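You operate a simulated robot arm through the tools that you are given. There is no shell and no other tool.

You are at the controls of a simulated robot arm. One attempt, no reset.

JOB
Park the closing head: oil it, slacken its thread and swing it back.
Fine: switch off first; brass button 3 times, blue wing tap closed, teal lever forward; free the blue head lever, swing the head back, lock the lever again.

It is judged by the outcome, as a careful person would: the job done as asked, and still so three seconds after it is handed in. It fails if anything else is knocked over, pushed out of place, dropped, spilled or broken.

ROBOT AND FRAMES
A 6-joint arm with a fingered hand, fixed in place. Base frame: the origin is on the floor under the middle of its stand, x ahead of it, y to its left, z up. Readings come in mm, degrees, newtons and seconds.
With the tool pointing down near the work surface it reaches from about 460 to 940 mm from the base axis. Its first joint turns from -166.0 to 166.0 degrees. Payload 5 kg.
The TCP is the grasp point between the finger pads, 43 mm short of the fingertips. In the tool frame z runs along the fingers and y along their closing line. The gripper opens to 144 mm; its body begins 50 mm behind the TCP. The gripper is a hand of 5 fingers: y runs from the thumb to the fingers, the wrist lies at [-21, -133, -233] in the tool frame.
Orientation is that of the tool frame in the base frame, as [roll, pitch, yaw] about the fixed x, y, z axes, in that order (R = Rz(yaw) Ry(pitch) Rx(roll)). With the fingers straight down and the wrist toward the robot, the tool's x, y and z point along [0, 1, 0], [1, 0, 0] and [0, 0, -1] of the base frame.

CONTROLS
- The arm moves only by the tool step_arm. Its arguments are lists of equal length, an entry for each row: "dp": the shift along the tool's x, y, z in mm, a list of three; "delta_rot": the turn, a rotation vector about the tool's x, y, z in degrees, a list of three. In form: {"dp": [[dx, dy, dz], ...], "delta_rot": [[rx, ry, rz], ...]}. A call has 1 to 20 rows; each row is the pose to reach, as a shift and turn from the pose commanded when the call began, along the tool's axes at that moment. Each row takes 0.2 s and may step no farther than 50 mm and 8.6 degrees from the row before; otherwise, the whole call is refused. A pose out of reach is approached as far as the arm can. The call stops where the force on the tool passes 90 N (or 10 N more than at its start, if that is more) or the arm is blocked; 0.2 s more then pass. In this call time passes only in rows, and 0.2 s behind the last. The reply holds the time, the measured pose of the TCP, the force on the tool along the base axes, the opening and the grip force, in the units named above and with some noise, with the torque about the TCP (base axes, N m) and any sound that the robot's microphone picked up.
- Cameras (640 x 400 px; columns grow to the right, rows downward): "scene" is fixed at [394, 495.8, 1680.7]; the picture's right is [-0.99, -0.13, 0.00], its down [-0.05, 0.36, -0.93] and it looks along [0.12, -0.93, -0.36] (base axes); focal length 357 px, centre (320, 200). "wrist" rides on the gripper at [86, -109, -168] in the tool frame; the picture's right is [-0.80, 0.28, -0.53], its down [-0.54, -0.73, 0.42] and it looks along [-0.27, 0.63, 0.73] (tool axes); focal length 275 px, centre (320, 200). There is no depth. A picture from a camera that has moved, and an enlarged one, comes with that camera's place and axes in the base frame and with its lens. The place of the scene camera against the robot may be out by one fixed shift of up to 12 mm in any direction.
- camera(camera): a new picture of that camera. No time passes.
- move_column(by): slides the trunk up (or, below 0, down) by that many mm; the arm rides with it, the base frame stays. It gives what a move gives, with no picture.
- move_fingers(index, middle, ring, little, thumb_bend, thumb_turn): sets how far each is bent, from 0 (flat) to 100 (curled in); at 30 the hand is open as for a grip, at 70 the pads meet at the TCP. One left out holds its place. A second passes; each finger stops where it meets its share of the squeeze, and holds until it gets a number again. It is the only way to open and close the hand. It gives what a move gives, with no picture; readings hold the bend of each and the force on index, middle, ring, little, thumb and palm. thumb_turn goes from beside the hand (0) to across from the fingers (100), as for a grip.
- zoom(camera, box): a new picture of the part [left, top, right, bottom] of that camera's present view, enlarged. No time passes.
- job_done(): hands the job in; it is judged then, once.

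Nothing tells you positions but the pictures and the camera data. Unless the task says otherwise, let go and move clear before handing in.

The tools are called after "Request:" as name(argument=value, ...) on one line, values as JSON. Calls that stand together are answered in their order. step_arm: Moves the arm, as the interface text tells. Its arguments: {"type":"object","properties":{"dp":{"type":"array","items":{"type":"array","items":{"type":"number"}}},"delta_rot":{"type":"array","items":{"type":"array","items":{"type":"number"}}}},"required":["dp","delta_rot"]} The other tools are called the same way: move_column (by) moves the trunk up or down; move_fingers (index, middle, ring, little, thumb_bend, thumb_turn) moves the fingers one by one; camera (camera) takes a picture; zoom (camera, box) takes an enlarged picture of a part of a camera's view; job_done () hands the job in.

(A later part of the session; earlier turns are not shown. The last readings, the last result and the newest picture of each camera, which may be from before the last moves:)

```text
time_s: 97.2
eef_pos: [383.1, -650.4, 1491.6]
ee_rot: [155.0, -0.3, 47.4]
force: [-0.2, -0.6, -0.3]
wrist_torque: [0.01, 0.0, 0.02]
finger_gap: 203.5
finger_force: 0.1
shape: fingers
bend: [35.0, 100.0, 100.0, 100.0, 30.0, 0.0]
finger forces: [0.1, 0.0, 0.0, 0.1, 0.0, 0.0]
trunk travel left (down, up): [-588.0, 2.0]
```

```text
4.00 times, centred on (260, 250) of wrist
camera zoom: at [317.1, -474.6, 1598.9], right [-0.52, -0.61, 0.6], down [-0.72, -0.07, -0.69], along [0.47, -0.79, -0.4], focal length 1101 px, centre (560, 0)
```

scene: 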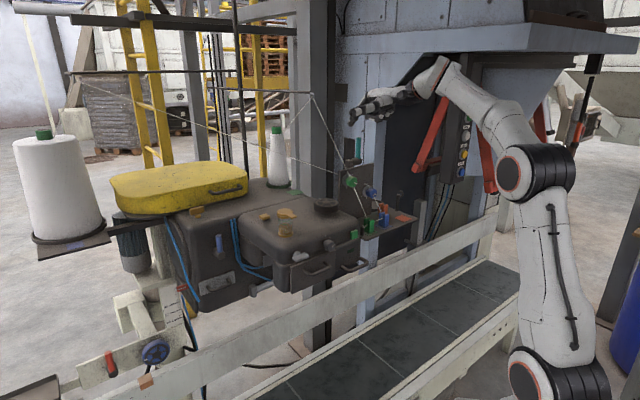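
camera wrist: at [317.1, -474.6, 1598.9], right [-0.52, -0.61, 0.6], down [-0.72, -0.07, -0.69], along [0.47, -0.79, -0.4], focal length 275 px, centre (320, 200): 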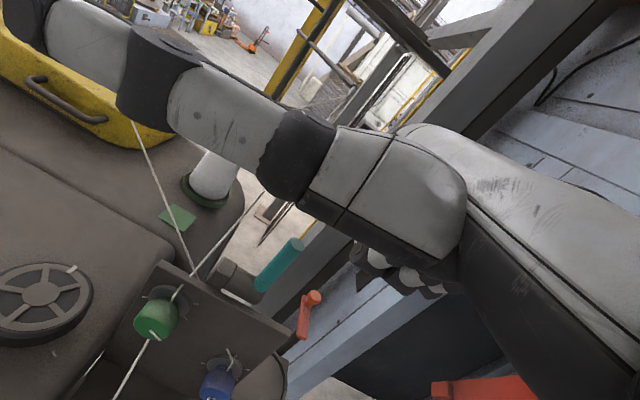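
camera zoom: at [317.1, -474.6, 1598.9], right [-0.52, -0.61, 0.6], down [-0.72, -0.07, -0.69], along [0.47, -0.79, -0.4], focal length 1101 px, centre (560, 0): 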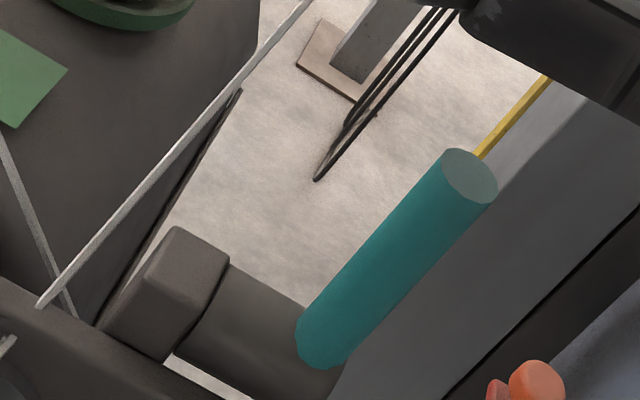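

The thread is well clear to the left and behind. Going down behind the lever.

Request:
step_arm(dp=[[-1, -2, 14], [-2, -6, 28], [-3, -10, 42], [-4, -14, 56]], delta_rot=[[0, 0, 0], [0, 0, 0], [0, 0, 0], [0, 0, 0]])

Request:
zoom(camera="scene", box=[320, 100, 400, 180])

Request:
zoom(camera="wrist", box=[220, 180, 380, 300])

```text
time_s: 98.2
eef_pos: [388.4, -660.9, 1437.6]
ee_rot: [155.2, -0.2, 47.5]
force: [-0.6, 0.1, -0.8]
wrist_torque: [-0.01, -0.01, 0.01]
finger_gap: 203.5
finger_force: 0.0
shape: fingers
bend: [35.0, 100.0, 100.0, 100.0, 30.0, 0.0]
finger forces: [0.0, 0.0, 0.0, 0.1, 0.0, 0.1]
trunk travel left (down, up): [-588.0, 2.0]
```

```text
5.00 times, centred on (360, 140) of scene
camera zoom: at [394.0, 495.8, 1680.7], right [-0.99, -0.13, 0.0], down [-0.05, 0.36, -0.93], along [0.12, -0.93, -0.36], focal length 1784 px, centre (120, 500)
```

zoom: 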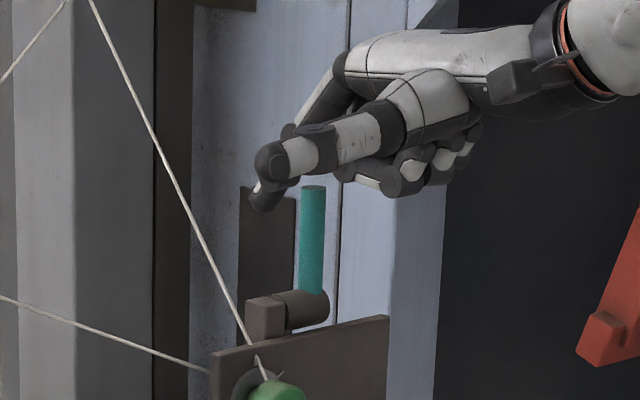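

```text
3.33 times, centred on (300, 240) of wrist
camera zoom: at [321.6, -484.4, 1543.4], right [-0.52, -0.61, 0.6], down [-0.72, -0.07, -0.69], along [0.47, -0.79, -0.4], focal length 918 px, centre (387, 67)
```

zoom: 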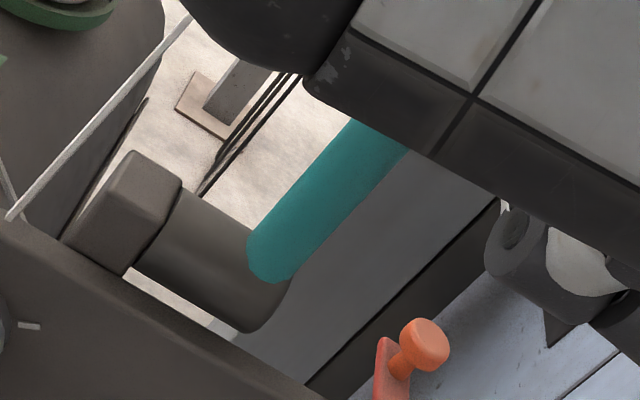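

Request:
step_arm(dp=[[0, 2, 7], [0, 0.3, 11.2]], delta_rot=[[0, 0, 0], [0, 0, 0]])

Request:
step_arm(dp=[[0, -5, -2], [0, -10, -4.5], [0, -15, -7]], delta_rot=[[0, 0, 0], [0, 0, 0], [0, 0, 0]])

Request:
zoom(camera="scene", box=[320, 100, 400, 180])

```text
time_s: 98.8
eef_pos: [392.7, -662.1, 1426.1]
ee_rot: [155.2, -0.3, 47.5]
force: [0.0, -0.1, 0.6]
wrist_torque: [0.01, -0.06, -0.01]
finger_gap: 203.5
finger_force: 0.1
shape: fingers
bend: [35.0, 100.0, 100.0, 100.0, 30.0, 0.0]
finger forces: [0.0, 0.0, 0.0, 0.1, 0.0, 0.0]
trunk travel left (down, up): [-588.0, 2.0]
```

```text
time_s: 99.6
eef_pos: [381.2, -650.3, 1425.8]
ee_rot: [155.1, -0.3, 47.6]
force: [-0.2, -0.1, 0.3]
wrist_torque: [-0.03, -0.01, -0.01]
finger_gap: 204.3
finger_force: 0.4
shape: fingers
bend: [35.0, 100.0, 100.0, 100.0, 30.0, 0.0]
finger forces: [0.7, 0.1, 0.0, 0.1, 0.0, 0.1]
trunk travel left (down, up): [-588.0, 2.0]
```

```text
5.00 times, centred on (360, 140) of scene
camera zoom: at [394.0, 495.8, 1680.7], right [-0.99, -0.13, 0.0], down [-0.05, 0.36, -0.93], along [0.12, -0.93, -0.36], focal length 1784 px, centre (120, 500)
```

zoom: 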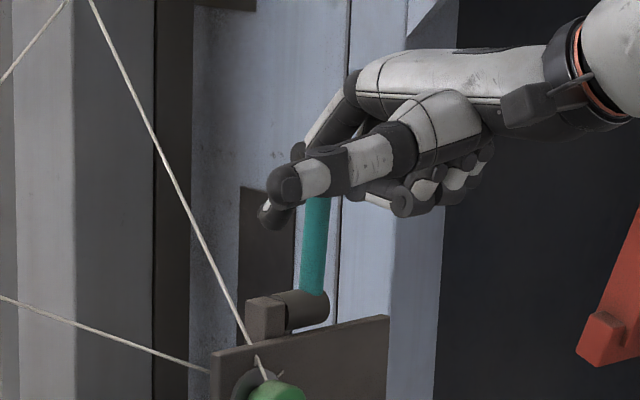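

The finger has just touched the lever's back. Pulling it forward (toward the conveyor side), following its arc down.

Request:
step_arm(dp=[[0, -5, -2], [0, -10, -3.5], [0, -15, -4.3], [0, -20, -4.8]], delta_rot=[[0, 0, 0], [0, 0, 0], [0, 0, 0], [0, 0, 0]])

Request:
zoom(camera="scene", box=[320, 100, 400, 180])

Request:
zoom(camera="wrist", box=[180, 180, 380, 330])

```text
time_s: 100.6
eef_pos: [365.7, -637.7, 1422.7]
ee_rot: [155.1, -0.3, 47.5]
force: [0.3, -0.7, 0.8]
wrist_torque: [0.01, -0.03, -0.01]
finger_gap: 203.5
finger_force: 0.1
shape: fingers
bend: [35.0, 100.0, 100.0, 100.0, 30.0, 0.0]
finger forces: [1.1, 0.0, 0.0, 0.0, 0.1, 0.0]
trunk travel left (down, up): [-588.0, 2.0]
```

```text
5.00 times, centred on (360, 140) of scene
camera zoom: at [394.0, 495.8, 1680.7], right [-0.99, -0.13, 0.0], down [-0.05, 0.36, -0.93], along [0.12, -0.93, -0.36], focal length 1784 px, centre (120, 500)
```

zoom: 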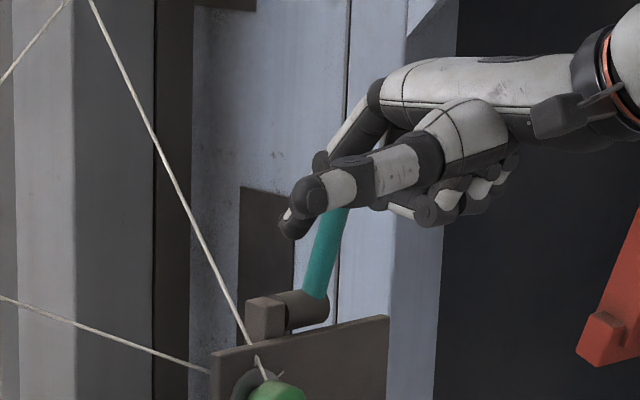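

```text
2.67 times, centred on (280, 255) of wrist
camera zoom: at [299.7, -462.2, 1529.7], right [-0.52, -0.61, 0.6], down [-0.72, -0.07, -0.69], along [0.47, -0.79, -0.4], focal length 734 px, centre (427, 53)
```

zoom: 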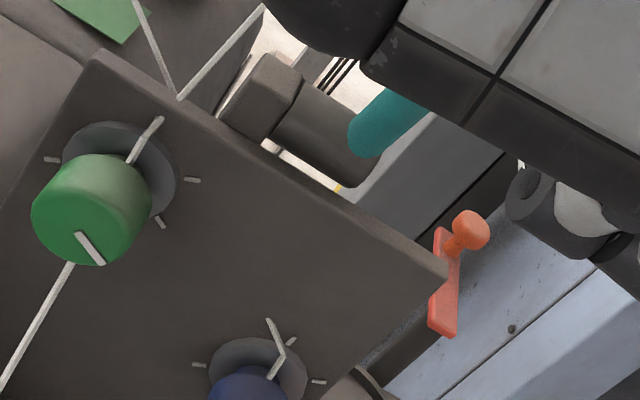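

Request:
step_arm(dp=[[0, -6.7, 0.2], [0, -13.8, 1.3], [0, -21.4, 3.3], [0, -28.5, 6.6]], delta_rot=[[0, 0, 0], [0, 0, 0], [0, 0, 0], [0, 0, 0]])

Request:
zoom(camera="scene", box=[320, 100, 400, 180])

Request:
zoom(camera="wrist", box=[180, 180, 380, 330])

```text
time_s: 101.6
eef_pos: [349.2, -621.3, 1403.1]
ee_rot: [155.2, -0.2, 47.5]
force: [0.0, 0.5, 1.1]
wrist_torque: [0.02, -0.05, 0.03]
finger_gap: 203.9
finger_force: 0.3
shape: fingers
bend: [35.0, 100.0, 100.0, 100.0, 30.0, 0.0]
finger forces: [0.9, 0.0, 0.0, 0.1, 0.0, 0.1]
trunk travel left (down, up): [-588.0, 2.0]
```

```text
5.00 times, centred on (360, 140) of scene
camera zoom: at [394.0, 495.8, 1680.7], right [-0.99, -0.13, 0.0], down [-0.05, 0.36, -0.93], along [0.12, -0.93, -0.36], focal length 1784 px, centre (120, 500)
```

zoom: 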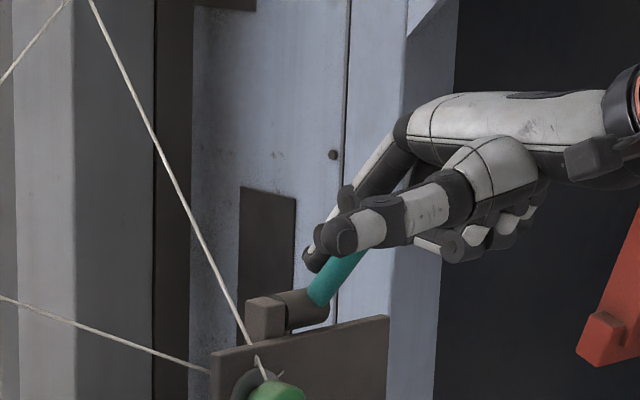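

```text
2.67 times, centred on (280, 255) of wrist
camera zoom: at [282.6, -445.9, 1511.3], right [-0.52, -0.61, 0.6], down [-0.72, -0.07, -0.69], along [0.47, -0.79, -0.4], focal length 734 px, centre (427, 53)
```

zoom: 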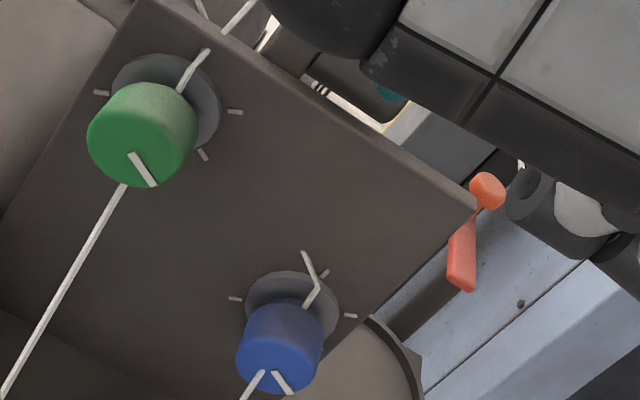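

The lever is at about 45° and moving freely. Continuing forward and down to its end position.

Request:
step_arm(dp=[[0, -8.5, -0.7], [0, -17, -1.3], [0, -25.6, -2], [0, -32.3, -1.8]], delta_rot=[[0, 0, 0], [0, 0, 0], [0, 0, 0], [0, 0, 0]])

Request:
zoom(camera="scene", box=[320, 100, 400, 180])

Request:
zoom(camera="wrist", box=[180, 150, 380, 300])

```text
time_s: 102.6
eef_pos: [329.0, -602.4, 1392.5]
ee_rot: [155.1, -0.3, 47.4]
force: [8.6, -11.7, 5.3]
wrist_torque: [-0.21, -0.29, -0.38]
finger_gap: 209.2
finger_force: 5.9
shape: fingers
bend: [28.0, 100.0, 100.0, 100.0, 30.0, 0.0]
finger forces: [11.6, 0.0, 0.0, 0.0, 0.0, 0.0]
trunk travel left (down, up): [-588.0, 2.0]
```

```text
5.00 times, centred on (360, 140) of scene
camera zoom: at [394.0, 495.8, 1680.7], right [-0.99, -0.13, 0.0], down [-0.05, 0.36, -0.93], along [0.12, -0.93, -0.36], focal length 1784 px, centre (120, 500)
```

zoom: 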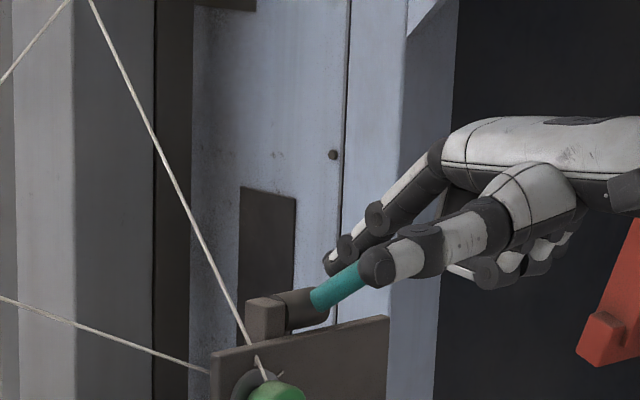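

```text
2.67 times, centred on (280, 225) of wrist
camera zoom: at [262.1, -427.2, 1499.7], right [-0.52, -0.61, 0.6], down [-0.72, -0.07, -0.69], along [0.47, -0.79, -0.4], focal length 734 px, centre (427, 133)
```

zoom: 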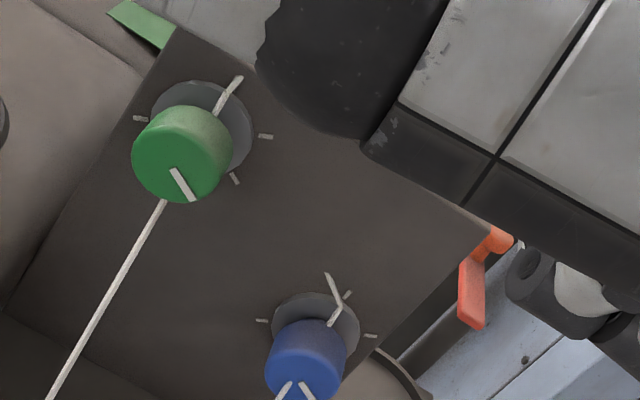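

The force rose to about 14 N as the lever met its forward stop. I'll lift the finger straight off it and check that it stays forward.

Request:
step_arm(dp=[[0, 8.8, -7], [0, 17.2, -25], [0, 29.9, -52], [0, 34, -73]], delta_rot=[[0, 0, 0], [0, 0, 0], [0, 0, 0], [0, 0, 0]])

Request:
zoom(camera="scene", box=[320, 100, 400, 180])

Request:
zoom(camera="wrist", box=[180, 180, 380, 330])

```text
time_s: 103.6
eef_pos: [327.2, -600.8, 1473.5]
ee_rot: [155.2, -0.3, 47.5]
force: [0.2, -0.2, 0.0]
wrist_torque: [-0.05, -0.05, 0.0]
finger_gap: 203.9
finger_force: 0.0
shape: fingers
bend: [35.0, 100.0, 100.0, 100.0, 30.0, 0.0]
finger forces: [0.1, 0.0, 0.1, 0.0, 0.1, 0.0]
trunk travel left (down, up): [-588.0, 2.0]
```

```text
5.00 times, centred on (360, 140) of scene
camera zoom: at [394.0, 495.8, 1680.7], right [-0.99, -0.13, 0.0], down [-0.05, 0.36, -0.93], along [0.12, -0.93, -0.36], focal length 1784 px, centre (120, 500)
```

zoom: 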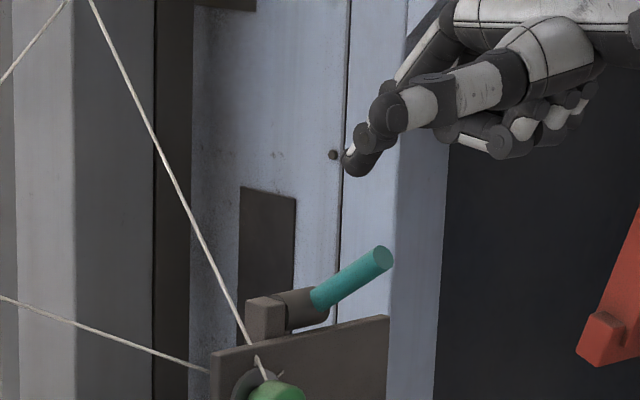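

```text
2.67 times, centred on (280, 255) of wrist
camera zoom: at [260.3, -424.8, 1580.7], right [-0.52, -0.61, 0.6], down [-0.72, -0.07, -0.69], along [0.47, -0.79, -0.4], focal length 734 px, centre (427, 53)
```

zoom: 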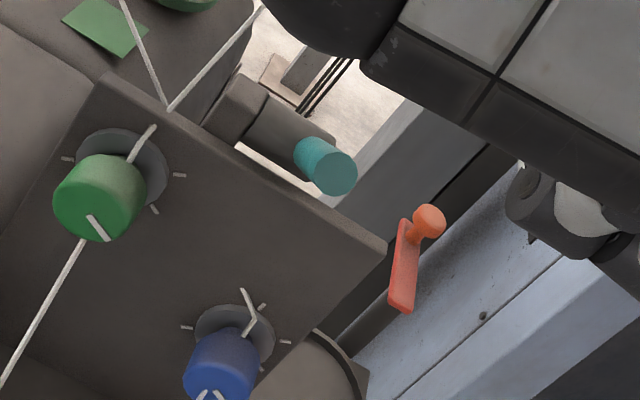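

The teal lever stays forward on its own. Next is the blue head lever on the body's left front; I'll retreat from the tension plate the way I came.

Request:
step_arm(dp=[[13, -15, -9], [26, -30, -18], [39, -45, -27], [52, -60, -36], [65, -75, -45], [78, -90, -54], [90, -104, -63]], delta_rot=[[3.5, 0.7, -3.2], [7, 1.4, -6.4], [10.5, 2.1, -9.6], [14, 2.8, -12.7], [17.5, 3.5, -15.9], [21, 4.2, -19.1], [24.5, 4.9, -22.3]])

Request:
camera(camera="scene")

Request:
zoom(camera="scene", box=[190, 215, 270, 275])

```text
time_s: 105.2
eef_pos: [297.6, -453.4, 1487.2]
ee_rot: [180.0, -0.2, 70.2]
force: [-0.5, -0.3, -0.4]
wrist_torque: [-0.03, 0.01, 0.0]
finger_gap: 203.4
finger_force: 0.0
shape: fingers
bend: [35.0, 100.0, 100.0, 100.0, 30.0, 0.0]
finger forces: [0.0, 0.0, 0.0, 0.0, 0.0, 0.0]
trunk travel left (down, up): [-588.0, 2.0]
```

```text
taken
```

scene: 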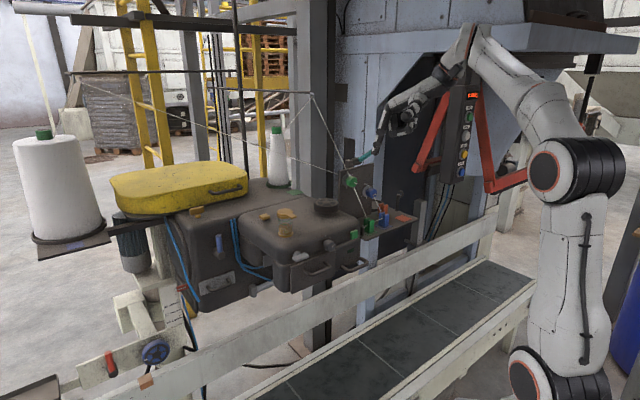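

```text
6.67 times, centred on (230, 245) of scene
camera zoom: at [394.0, 495.8, 1680.7], right [-0.99, -0.13, 0.0], down [-0.05, 0.36, -0.93], along [0.12, -0.93, -0.36], focal length 2379 px, centre (920, -100)
```

zoom: 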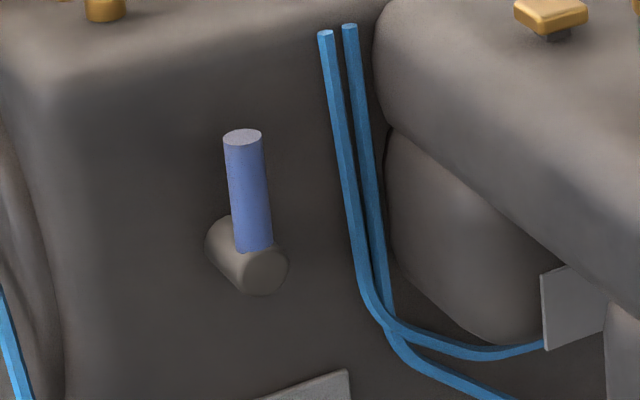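

Next I'll set the hand to point (index flat, thumb tucked) and go round to the open space left of the head, facing the blue lever.

Request:
move_fingers(index=0, thumb_turn=100, thumb_bend=100)

Request:
step_arm(dp=[[39, 14, 13], [78, 27, 25], [116, 41, 37], [155, 55, 50], [194, 68, 62], [233, 82, 75], [271, 96, 87]], delta_rot=[[0, 0, 3.6], [0, 0, 7.1], [0, 0, 10.7], [0, 0, 14.3], [0, 0, 17.9], [0, 0, 21.4], [0, 0, 25]])

Request:
camera(camera="scene")

```text
time_s: 106.2
eef_pos: [298.4, -453.7, 1486.3]
ee_rot: [179.9, -0.3, 70.1]
force: [-0.2, 0.4, 0.7]
wrist_torque: [-0.03, 0.02, 0.02]
finger_gap: 70.9
finger_force: 0.1
shape: fingers
bend: [0.0, 100.0, 100.0, 100.0, 100.0, 100.0]
finger forces: [0.0, 0.0, 0.1, 0.0, 0.0, 0.0]
trunk travel left (down, up): [-588.0, 2.0]
```

```text
time_s: 107.8
eef_pos: [483.0, -230.2, 1398.4]
ee_rot: [179.9, -0.1, 45.1]
force: [0.5, -0.2, 0.6]
wrist_torque: [0.03, 0.02, 0.01]
finger_gap: 71.1
finger_force: 0.0
shape: fingers
bend: [0.0, 100.0, 100.0, 100.0, 100.0, 100.0]
finger forces: [0.0, 0.0, 0.0, 0.0, 0.0, 0.1]
trunk travel left (down, up): [-588.0, 2.0]
```

```text
taken
```

scene: 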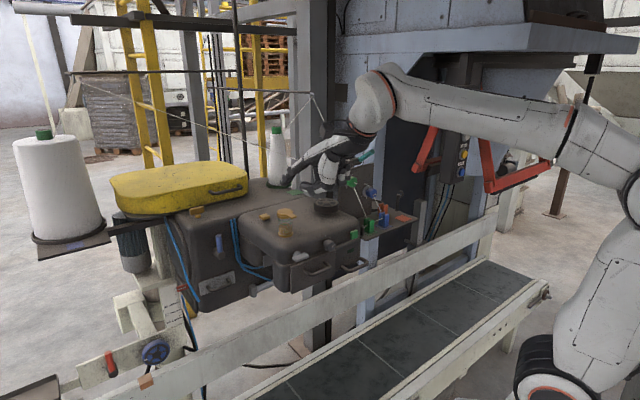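

Request:
step_arm(dp=[[33, -6, 24], [66, -12, 49], [99, -17, 74], [132, -23, 98], [152, -3, 118], [172, 17, 138], [192, 37, 158], [212, 56, 178], [231, 76, 198]], delta_rot=[[0, 0, 5], [0, 0, 10], [0, 0, 15], [0, 0, 20], [0, 0, 23.4], [0, 0, 26.8], [0, 0, 30.2], [0, 0, 33.6], [0, 0, 37]])

Request:
camera(camera="scene")

Request:
camera(camera="wrist")

```text
time_s: 109.8
eef_pos: [699.7, -120.2, 1203.2]
ee_rot: [-179.9, -0.3, 8.1]
force: [-0.3, -1.0, 0.6]
wrist_torque: [-0.02, 0.06, 0.02]
finger_gap: 71.0
finger_force: 0.0
shape: fingers
bend: [0.0, 100.0, 100.0, 100.0, 100.0, 100.0]
finger forces: [0.1, 0.1, 0.0, 0.0, 0.0, 0.0]
trunk travel left (down, up): [-588.0, 2.0]
```

```text
taken
```

scene: 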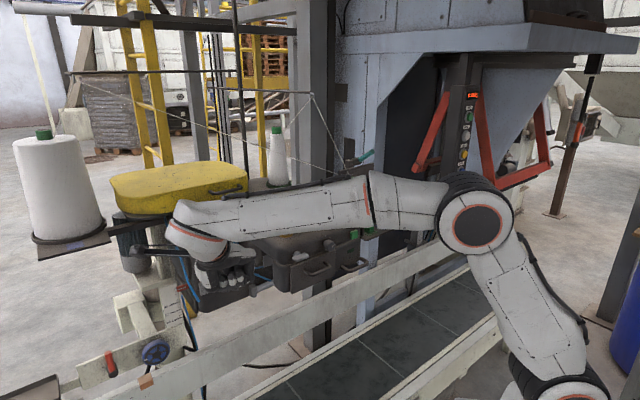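

```text
taken
camera wrist: at [768.6, -2.2, 1370.9], right [-0.75, -0.39, 0.53], down [-0.64, 0.64, -0.42], along [-0.17, -0.66, -0.73], focal length 275 px, centre (320, 200)
```

wrist: 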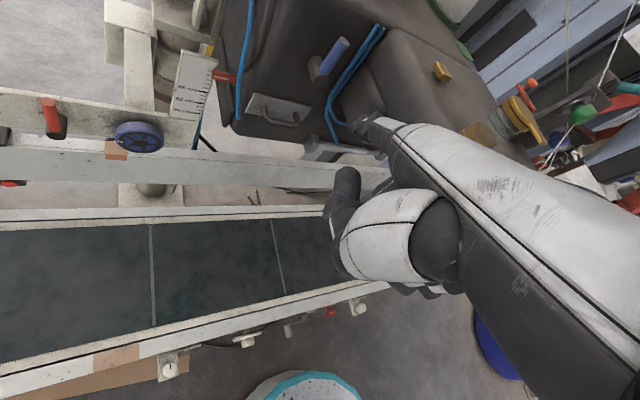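

I now have a good view of the blue lever and its hub. Zooming in on it.

Request:
zoom(camera="wrist", box=[270, 10, 430, 150])

Request:
zoom(camera="wrist", box=[160, 0, 320, 140])

Request:
zoom(camera="wrist", box=[300, 20, 380, 90])

```text
2.86 times, centred on (350, 80) of wrist
camera zoom: at [768.6, -2.2, 1370.9], right [-0.75, -0.39, 0.53], down [-0.64, 0.64, -0.42], along [-0.17, -0.66, -0.73], focal length 786 px, centre (234, 543)
```

zoom: 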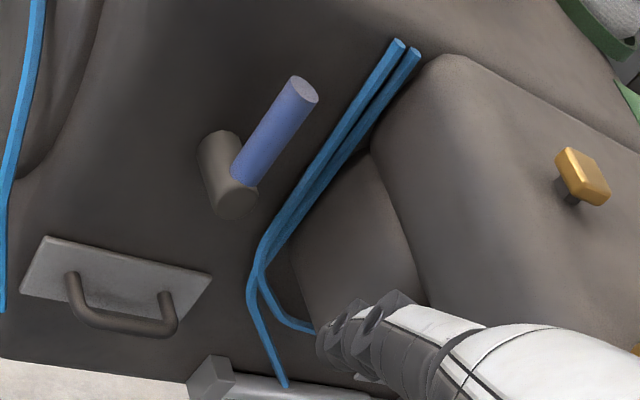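

```text
2.86 times, centred on (240, 70) of wrist
camera zoom: at [768.6, -2.2, 1370.9], right [-0.75, -0.39, 0.53], down [-0.64, 0.64, -0.42], along [-0.17, -0.66, -0.73], focal length 786 px, centre (549, 571)
```

zoom: 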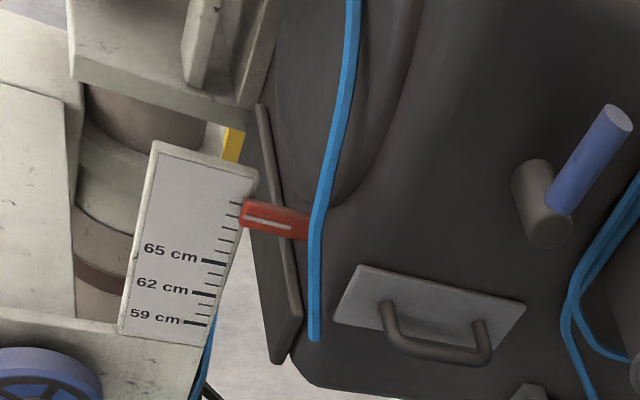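

```text
5.71 times, centred on (340, 55) of wrist
camera zoom: at [768.6, -2.2, 1370.9], right [-0.75, -0.39, 0.53], down [-0.64, 0.64, -0.42], along [-0.17, -0.66, -0.73], focal length 1573 px, centre (206, 1029)
```

zoom: 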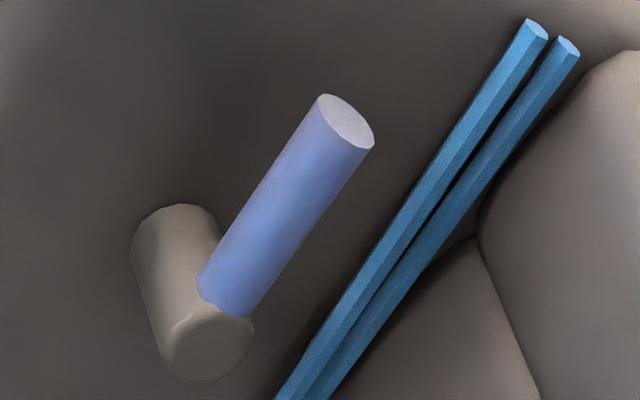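

The lever stands upright on a hub whose axis points to the front, with 40 mm of room between it and the blue hoses on its right. I'll come in with the fingertip to the right of the lever, stopping 60 mm short.

Request:
step_arm(dp=[[8, 23, 12], [16, 47, 24], [24, 70, 35], [32, 94, 47], [39.7, 116.6, 58.8]], delta_rot=[[-4, 0, 0], [-8, 0, 0], [-12, 0, 0], [-16, 0, 0], [-20, 0, 0]])

Request:
camera(camera="wrist")

Request:
zoom(camera="wrist", box=[280, 50, 440, 170])

Request:
camera(camera="scene")

```text
time_s: 111.0
eef_pos: [756.5, -229.5, 1145.0]
ee_rot: [160.1, -0.2, 8.1]
force: [-0.3, -0.6, -0.1]
wrist_torque: [0.01, 0.0, -0.04]
finger_gap: 70.8
finger_force: 0.1
shape: fingers
bend: [0.0, 100.0, 100.0, 100.0, 100.0, 100.0]
finger forces: [0.0, 0.1, 0.0, 0.0, 0.1, 0.1]
trunk travel left (down, up): [-588.0, 2.0]
```

```text
taken
camera wrist: at [818.4, -60.8, 1265.9], right [-0.78, -0.2, 0.6], down [-0.61, 0.46, -0.65], along [-0.14, -0.87, -0.48], focal length 275 px, centre (320, 200)
```

wrist: 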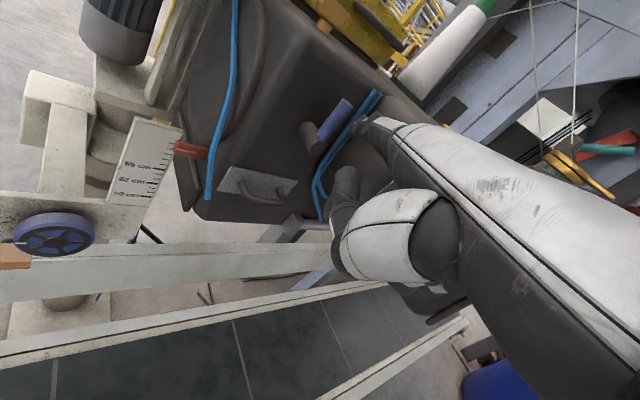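

```text
3.33 times, centred on (360, 110) of wrist
camera zoom: at [818.4, -60.8, 1265.9], right [-0.78, -0.2, 0.6], down [-0.61, 0.46, -0.65], along [-0.14, -0.87, -0.48], focal length 918 px, centre (187, 500)
```

zoom: 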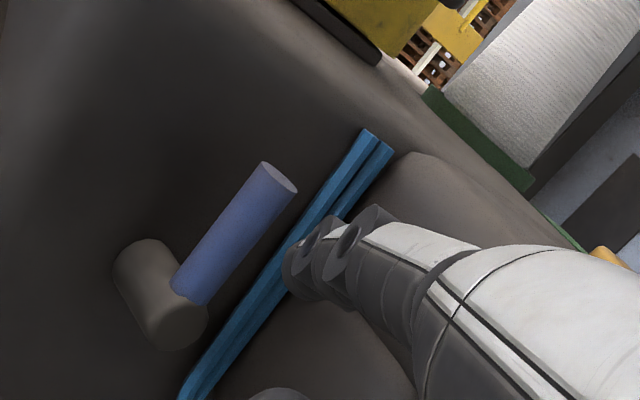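

```text
taken
```

scene: 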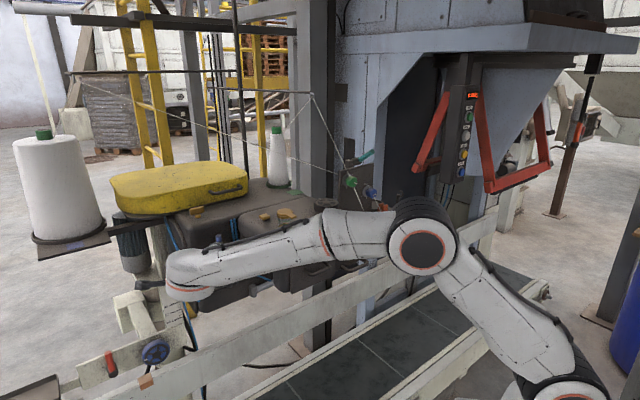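

The fingertip is lined up just right of the lever. A small shift right for clearance, then in beside it.

Request:
step_arm(dp=[[-6, 0, 0], [-6, 16, 5.8], [-6, 32, 11.6], [-6, 47, 17]], delta_rot=[[0, 0, 0], [0, 0, 0], [0, 0, 0], [0, 0, 0]])

Request:
zoom(camera="wrist", box=[280, 50, 440, 170])

```text
time_s: 112.0
eef_pos: [756.2, -278.1, 1144.4]
ee_rot: [160.2, -0.2, 8.1]
force: [0.6, -0.3, -0.8]
wrist_torque: [0.02, -0.03, 0.01]
finger_gap: 70.8
finger_force: 0.1
shape: fingers
bend: [0.0, 100.0, 100.0, 100.0, 100.0, 100.0]
finger forces: [0.1, 0.0, 0.0, 0.0, 0.1, 0.0]
trunk travel left (down, up): [-588.0, 2.0]
```

```text
3.33 times, centred on (360, 110) of wrist
camera zoom: at [819.3, -111.8, 1265.4], right [-0.78, -0.2, 0.6], down [-0.61, 0.46, -0.65], along [-0.15, -0.87, -0.48], focal length 918 px, centre (187, 500)
```

zoom: 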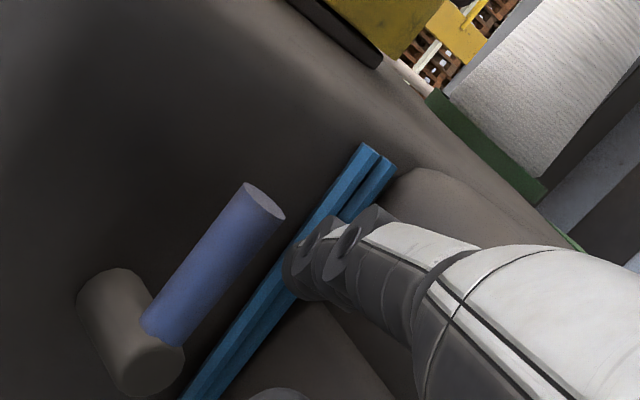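

Request:
step_arm(dp=[[0, 8, -3], [0, 14, -3.4]], delta_rot=[[0, 0, 0], [0, 0, 0]])

Request:
step_arm(dp=[[3.9, -3, -1.1], [7.7, -6, -2.2], [10, -7.8, -2.8]], delta_rot=[[0, 0, 0], [0, 0, 0], [0, 0, 0]])

Request:
zoom(camera="wrist", box=[280, 50, 440, 170])

```text
time_s: 112.6
eef_pos: [758.6, -291.2, 1153.2]
ee_rot: [160.1, -0.2, 8.2]
force: [-0.7, -0.4, -0.1]
wrist_torque: [0.03, 0.02, -0.03]
finger_gap: 70.9
finger_force: 0.1
shape: fingers
bend: [0.0, 100.0, 100.0, 100.0, 100.0, 100.0]
finger forces: [0.1, 0.1, 0.1, 0.0, 0.0, 0.1]
trunk travel left (down, up): [-588.0, 2.0]
```

```text
time_s: 113.4
eef_pos: [765.3, -282.4, 1152.7]
ee_rot: [160.1, -0.2, 8.1]
force: [1.0, -0.8, 0.4]
wrist_torque: [0.0, -0.01, -0.08]
finger_gap: 71.0
finger_force: 0.5
shape: fingers
bend: [0.0, 100.0, 100.0, 100.0, 100.0, 100.0]
finger forces: [0.6, 0.0, 0.1, 0.0, 0.0, 0.0]
trunk travel left (down, up): [-588.0, 2.0]
```

```text
3.33 times, centred on (360, 110) of wrist
camera zoom: at [828.7, -114.5, 1274.2], right [-0.78, -0.2, 0.6], down [-0.61, 0.46, -0.65], along [-0.15, -0.87, -0.48], focal length 918 px, centre (187, 500)
```

zoom: 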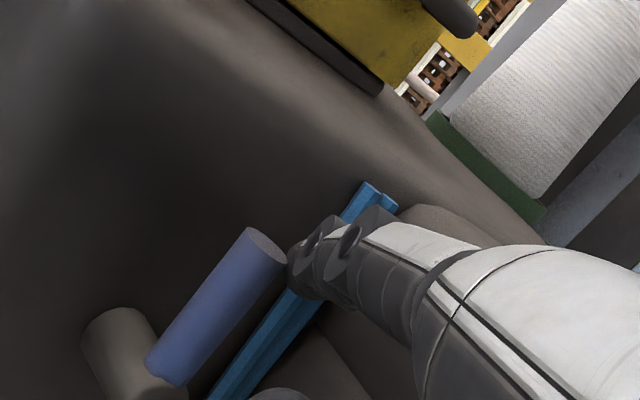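

Light contact near the top of the lever. Pushing it left (anticlockwise as seen from the front).

Request:
step_arm(dp=[[3.1, -2.8, 0.4], [6.2, -5.7, 0.8], [9.3, -8.5, 1.2]], delta_rot=[[0, 0, 0], [0, 0, 0], [0, 0, 0]])

Request:
zoom(camera="wrist", box=[280, 50, 440, 170])

```text
time_s: 114.2
eef_pos: [773.1, -274.0, 1148.9]
ee_rot: [160.1, 0.0, 8.1]
force: [-1.0, -0.3, 0.6]
wrist_torque: [-0.12, -0.11, -0.19]
finger_gap: 71.9
finger_force: 0.2
shape: fingers
bend: [0.0, 100.0, 100.0, 100.0, 100.0, 100.0]
finger forces: [1.3, 0.0, 0.0, 0.0, 0.1, 0.1]
trunk travel left (down, up): [-588.0, 2.0]
```

```text
3.33 times, centred on (360, 110) of wrist
camera zoom: at [836.1, -105.4, 1269.8], right [-0.78, -0.2, 0.6], down [-0.61, 0.46, -0.65], along [-0.14, -0.87, -0.48], focal length 918 px, centre (187, 500)
```

zoom: 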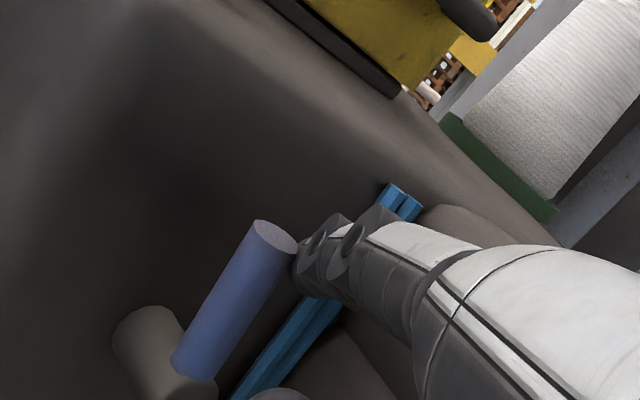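

The lever is turning left under a light force. Continuing along its arc.

Request:
step_arm(dp=[[4, -3.5, 0.5], [8, -7.2, 1.3], [12, -11.2, 2.6], [15.5, -15, 4.5]], delta_rot=[[0, 0, 0], [0, 0, 0], [0, 0, 0], [0, 0, 0]])

Request:
zoom(camera="wrist", box=[280, 50, 440, 170])

```text
time_s: 115.2
eef_pos: [786.7, -259.3, 1138.5]
ee_rot: [160.1, -0.2, 8.2]
force: [-0.9, 1.0, 1.3]
wrist_torque: [-0.27, -0.14, -0.13]
finger_gap: 72.3
finger_force: 1.0
shape: fingers
bend: [0.0, 100.0, 100.0, 100.0, 100.0, 100.0]
finger forces: [1.7, 0.1, 0.0, 0.0, 0.0, 0.1]
trunk travel left (down, up): [-588.0, 2.0]
```

```text
3.33 times, centred on (360, 110) of wrist
camera zoom: at [850.8, -90.9, 1259.7], right [-0.78, -0.2, 0.6], down [-0.61, 0.46, -0.65], along [-0.14, -0.87, -0.48], focal length 918 px, centre (187, 500)
```

zoom: 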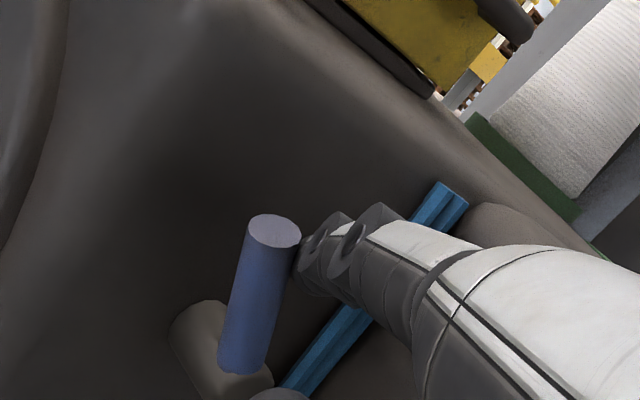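

Request:
step_arm(dp=[[3.2, -3.4, 1.7], [6.4, -6.9, 3.5], [11.1, -12.5, 7.7], [14.7, -17.6, 13.2]], delta_rot=[[0, 0, 0], [0, 0, 0], [0, 0, 0], [0, 0, 0]])

Request:
zoom(camera="wrist", box=[280, 50, 440, 170])

```text
time_s: 116.2
eef_pos: [802.2, -243.8, 1121.0]
ee_rot: [160.1, -0.2, 8.2]
force: [-0.1, 0.2, 1.5]
wrist_torque: [-0.23, -0.09, -0.02]
finger_gap: 72.4
finger_force: 0.9
shape: fingers
bend: [0.0, 100.0, 100.0, 100.0, 100.0, 100.0]
finger forces: [1.4, 0.1, 0.1, 0.0, 0.1, 0.1]
trunk travel left (down, up): [-588.0, 2.0]
```

```text
3.33 times, centred on (360, 110) of wrist
camera zoom: at [863.8, -75.8, 1241.9], right [-0.78, -0.2, 0.6], down [-0.61, 0.46, -0.65], along [-0.14, -0.87, -0.48], focal length 918 px, centre (187, 500)
```

zoom: 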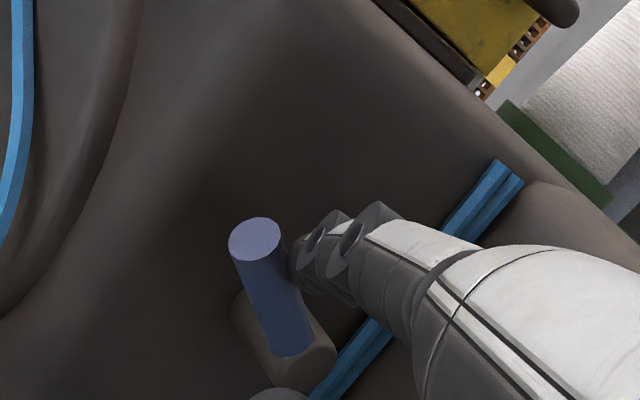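

Request:
step_arm(dp=[[2.3, -4.5, 6.9], [3.9, -8.4, 14], [4.9, -12, 21.2]], delta_rot=[[0, 0, 0], [0, 0, 0], [0, 0, 0]])

Request:
zoom(camera="wrist", box=[280, 50, 440, 170])

```text
time_s: 117.0
eef_pos: [805.8, -238.4, 1100.5]
ee_rot: [159.9, -0.4, 8.3]
force: [-4.2, 6.4, 12.8]
wrist_torque: [-1.96, -0.69, -0.26]
finger_gap: 77.9
finger_force: 6.5
shape: fingers
bend: [0.0, 100.0, 100.0, 100.0, 100.0, 100.0]
finger forces: [13.2, 0.0, 0.0, 0.0, 0.1, 0.0]
trunk travel left (down, up): [-588.0, 2.0]
```

```text
3.33 times, centred on (360, 110) of wrist
camera zoom: at [867.4, -70.0, 1220.6], right [-0.78, -0.2, 0.59], down [-0.61, 0.45, -0.65], along [-0.14, -0.87, -0.47], focal length 918 px, centre (187, 500)
```

zoom: 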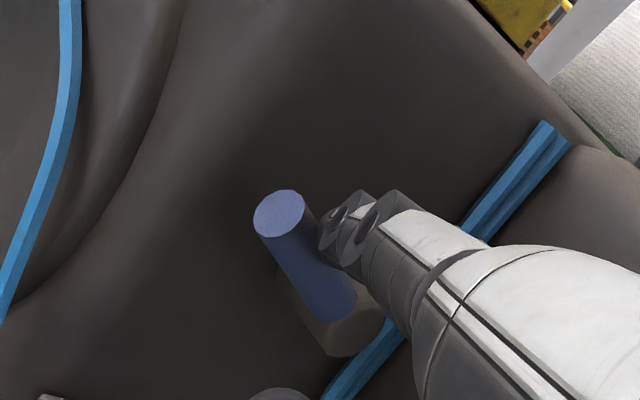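

The force rose sharply to about 15 N: the lever has met its stop at roughly 65–70°. I'll back off and confirm it stays there.

Request:
step_arm(dp=[[-3, 4, -10], [-5, -5, -15], [-5, -30, -22], [-5, -56, -32]], delta_rot=[[0, 0, 0], [0, 0, 0], [0, 0, 0], [0, 0, 0]])

Request:
camera(camera="wrist")

Request:
zoom(camera="wrist", box=[260, 40, 420, 160])

```text
time_s: 118.0
eef_pos: [791.0, -177.6, 1108.3]
ee_rot: [160.2, -0.2, 8.0]
force: [-1.0, 0.3, 0.0]
wrist_torque: [0.03, 0.0, 0.0]
finger_gap: 70.9
finger_force: 0.0
shape: fingers
bend: [0.0, 100.0, 100.0, 100.0, 100.0, 100.0]
finger forces: [0.0, 0.0, 0.0, 0.1, 0.1, 0.0]
trunk travel left (down, up): [-588.0, 2.0]
```

```text
taken
camera wrist: at [853.8, -9.9, 1229.1], right [-0.78, -0.2, 0.6], down [-0.61, 0.46, -0.65], along [-0.15, -0.87, -0.48], focal length 275 px, centre (320, 200)
```

wrist: 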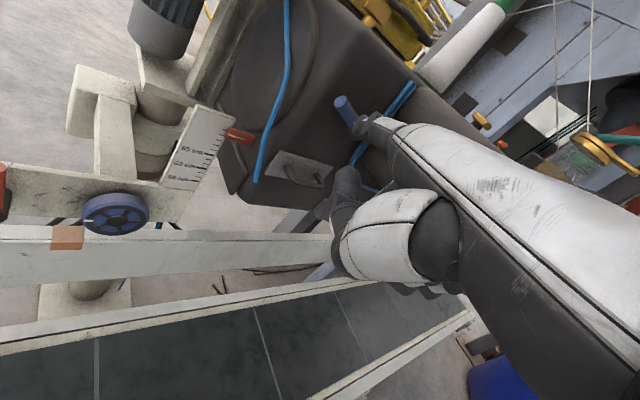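

```text
3.33 times, centred on (340, 100) of wrist
camera zoom: at [853.8, -9.9, 1229.1], right [-0.78, -0.2, 0.6], down [-0.61, 0.46, -0.65], along [-0.15, -0.87, -0.48], focal length 918 px, centre (253, 533)
```

zoom: 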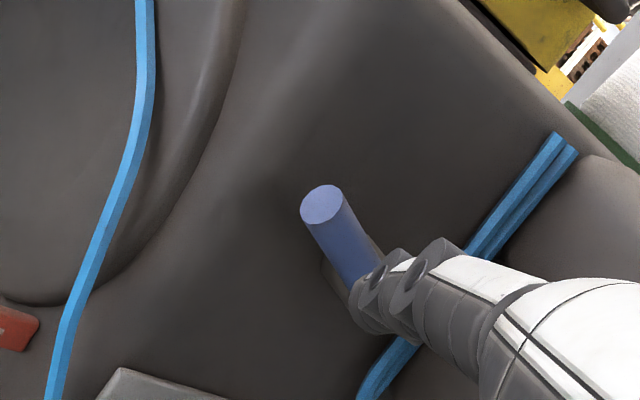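

The blue lever stays over to the left, so the head should be free. Before pushing, I want to see how the head is hinged.

Request:
zoom(camera="wrist", box=[60, 0, 320, 220])

Request:
zoom(camera="scene", box=[80, 180, 280, 340])

Request:
zoom(camera="scene", box=[220, 140, 420, 300])

```text
1.82 times, centred on (190, 110) of wrist
camera zoom: at [853.8, -9.9, 1229.1], right [-0.78, -0.2, 0.6], down [-0.61, 0.46, -0.65], along [-0.15, -0.87, -0.48], focal length 500 px, centre (556, 364)
```

zoom: 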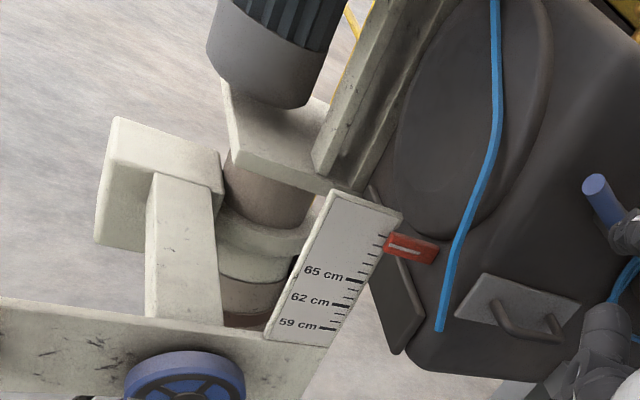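

```text
2.50 times, centred on (180, 260) of scene
camera zoom: at [394.0, 495.8, 1680.7], right [-0.99, -0.13, 0.0], down [-0.05, 0.36, -0.93], along [0.12, -0.93, -0.36], focal length 892 px, centre (670, 50)
```

zoom: 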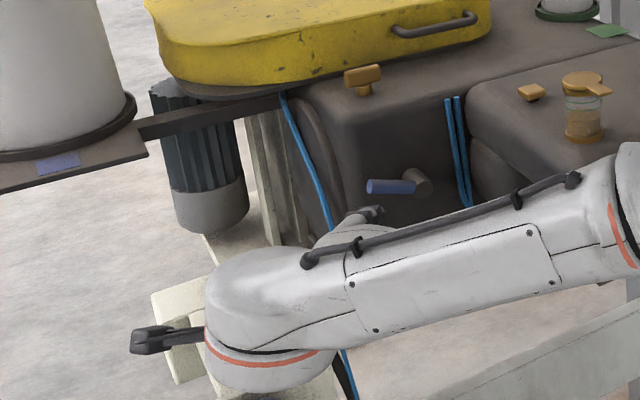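

```text
2.50 times, centred on (320, 220) of scene
camera zoom: at [394.0, 495.8, 1680.7], right [-0.99, -0.13, 0.0], down [-0.05, 0.36, -0.93], along [0.12, -0.93, -0.36], focal length 892 px, centre (320, 150)
```

zoom: 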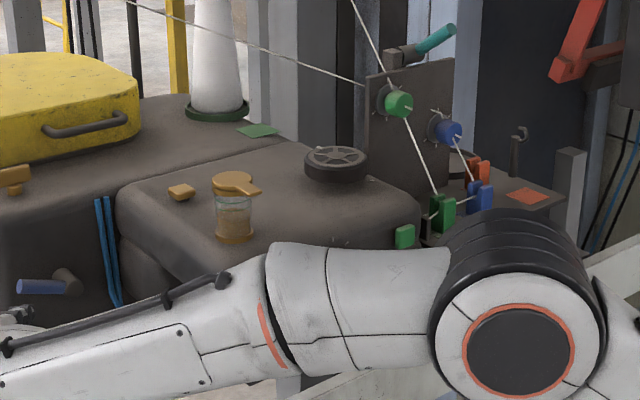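

The head rides on the column at the left, so swinging back should carry its right end backward. I'll make a small test push on the front-right panel, well away from the green switch; first I go round the front of the head with clearance.

Request:
step_arm(dp=[[-18, -30, -11], [-37, -61, -22], [-55, -92, -33], [-73.5, -122, -44], [-117, -128, -46], [-160, -134, -48], [-204, -140, -50], [-248, -146, -53], [-291, -151, -54.7]], delta_rot=[[0, 0, 1], [0, 0, 2], [0, 0, 3], [0, 0, 4], [0, 0, 5], [0, 0, 6], [0, 0, 7], [0, 0, 7.5], [0, 0, 8]])

Request:
camera(camera="scene")

Request:
camera(camera="wrist")

```text
time_s: 120.0
eef_pos: [476.6, -59.8, 1107.6]
ee_rot: [160.4, -2.9, 0.5]
force: [0.3, -0.8, -0.7]
wrist_torque: [0.0, -0.01, 0.04]
finger_gap: 71.0
finger_force: 0.1
shape: fingers
bend: [0.0, 100.0, 100.0, 100.0, 100.0, 100.0]
finger forces: [0.0, 0.0, 0.0, 0.0, 0.1, 0.0]
trunk travel left (down, up): [-588.0, 2.0]
```

```text
taken
```

scene: 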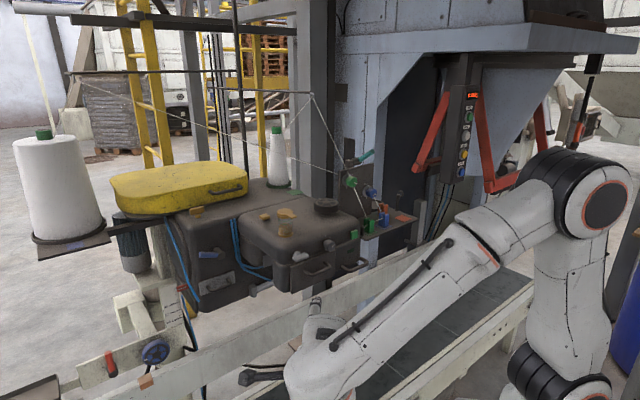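

```text
taken
camera wrist: at [555.4, 98.3, 1232.8], right [-0.83, -0.1, 0.56], down [-0.51, 0.54, -0.67], along [-0.23, -0.84, -0.49], focal length 275 px, centre (320, 200)
```

wrist: 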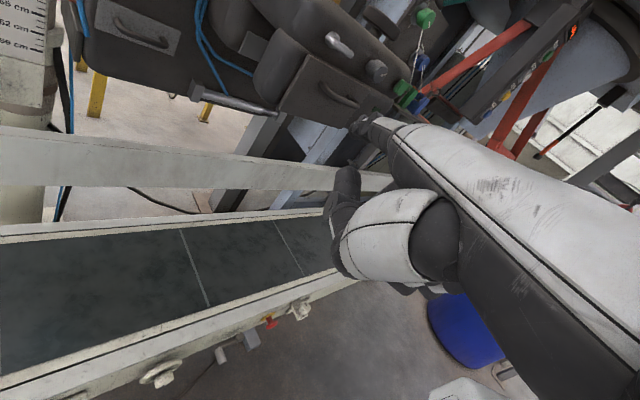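

Request:
zoom(camera="wrist", box=[180, 0, 440, 140])

Request:
zoom(camera="scene", box=[280, 210, 420, 300])

```text
2.46 times, centred on (310, 70) of wrist
camera zoom: at [555.4, 98.3, 1232.8], right [-0.83, -0.1, 0.56], down [-0.51, 0.54, -0.67], along [-0.23, -0.84, -0.49], focal length 678 px, centre (345, 520)
```

zoom: 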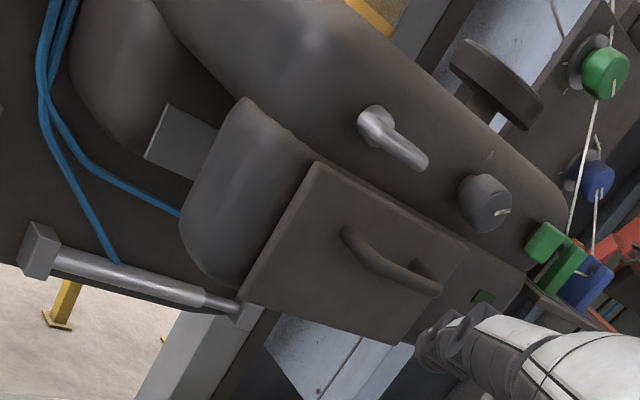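

```text
4.44 times, centred on (350, 255) of scene
camera zoom: at [394.0, 495.8, 1680.7], right [-0.99, -0.13, 0.0], down [-0.05, 0.36, -0.93], along [0.12, -0.93, -0.36], focal length 1586 px, centre (187, -44)
```

zoom: 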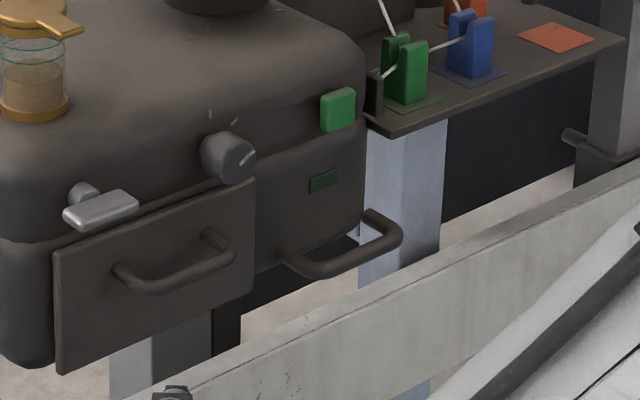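

I'll extend three fingers for a broader push and line up with a bare spot of the front-right panel, left of the lamp and below the knob.

Request:
move_fingers(index=0, middle=0, ring=0, little=100)

Request:
step_arm(dp=[[-8, 31, 21], [-15, 62, 43], [-23, 93, 64], [-30, 124, 86], [-38, 155, 107], [-45.6, 180, 124]], delta_rot=[[-4.2, -0.5, -0.2], [-8.3, -0.9, -0.3], [-12.5, -1.4, -0.5], [-16.7, -1.8, -0.7], [-20.8, -2.3, -0.8], [-25, -2.7, -1]])

Request:
camera(camera="wrist")

Request:
zoom(camera="scene", box=[280, 210, 420, 300])

```text
time_s: 121.0
eef_pos: [478.5, -59.8, 1107.5]
ee_rot: [160.4, -3.0, 0.6]
force: [0.1, 0.6, 0.9]
wrist_torque: [0.01, 0.02, -0.01]
finger_gap: 71.0
finger_force: 0.2
shape: fingers
bend: [0.0, 0.0, 0.0, 100.0, 100.0, 100.0]
finger forces: [0.1, 0.0, 0.1, 0.0, 0.0, 0.0]
trunk travel left (down, up): [-588.0, 2.0]
```

```text
time_s: 122.4
eef_pos: [439.7, -270.9, 1047.5]
ee_rot: [135.3, -0.1, 0.1]
force: [-0.1, -0.3, 0.5]
wrist_torque: [0.02, 0.0, 0.03]
finger_gap: 70.9
finger_force: 0.0
shape: fingers
bend: [0.0, 0.0, 0.0, 100.0, 100.0, 100.0]
finger forces: [0.2, 0.0, 0.0, 0.0, 0.0, 0.0]
trunk travel left (down, up): [-588.0, 2.0]
```

```text
taken
camera wrist: at [525.7, -78.4, 1090.2], right [-0.8, 0.17, 0.58], down [-0.54, 0.22, -0.81], along [-0.27, -0.96, -0.08], focal length 275 px, centre (320, 200)
```

wrist: 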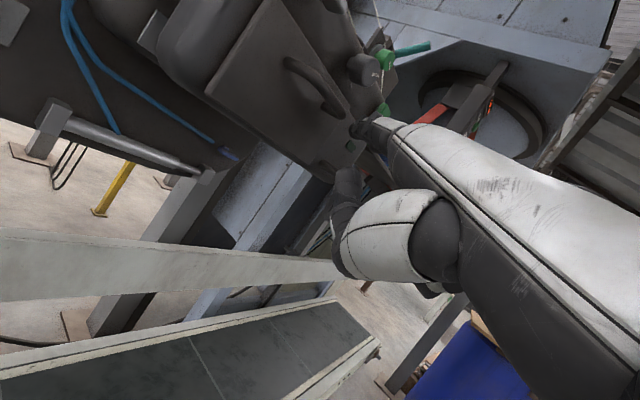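

```text
4.44 times, centred on (350, 255) of scene
camera zoom: at [394.0, 495.8, 1680.7], right [-0.99, -0.13, 0.0], down [-0.05, 0.36, -0.93], along [0.12, -0.93, -0.36], focal length 1586 px, centre (187, -44)
```

zoom: 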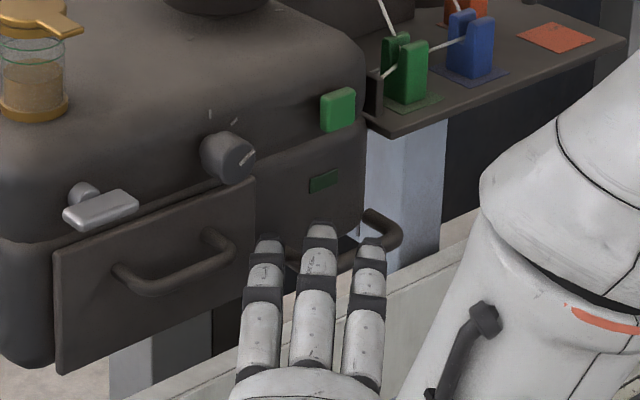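

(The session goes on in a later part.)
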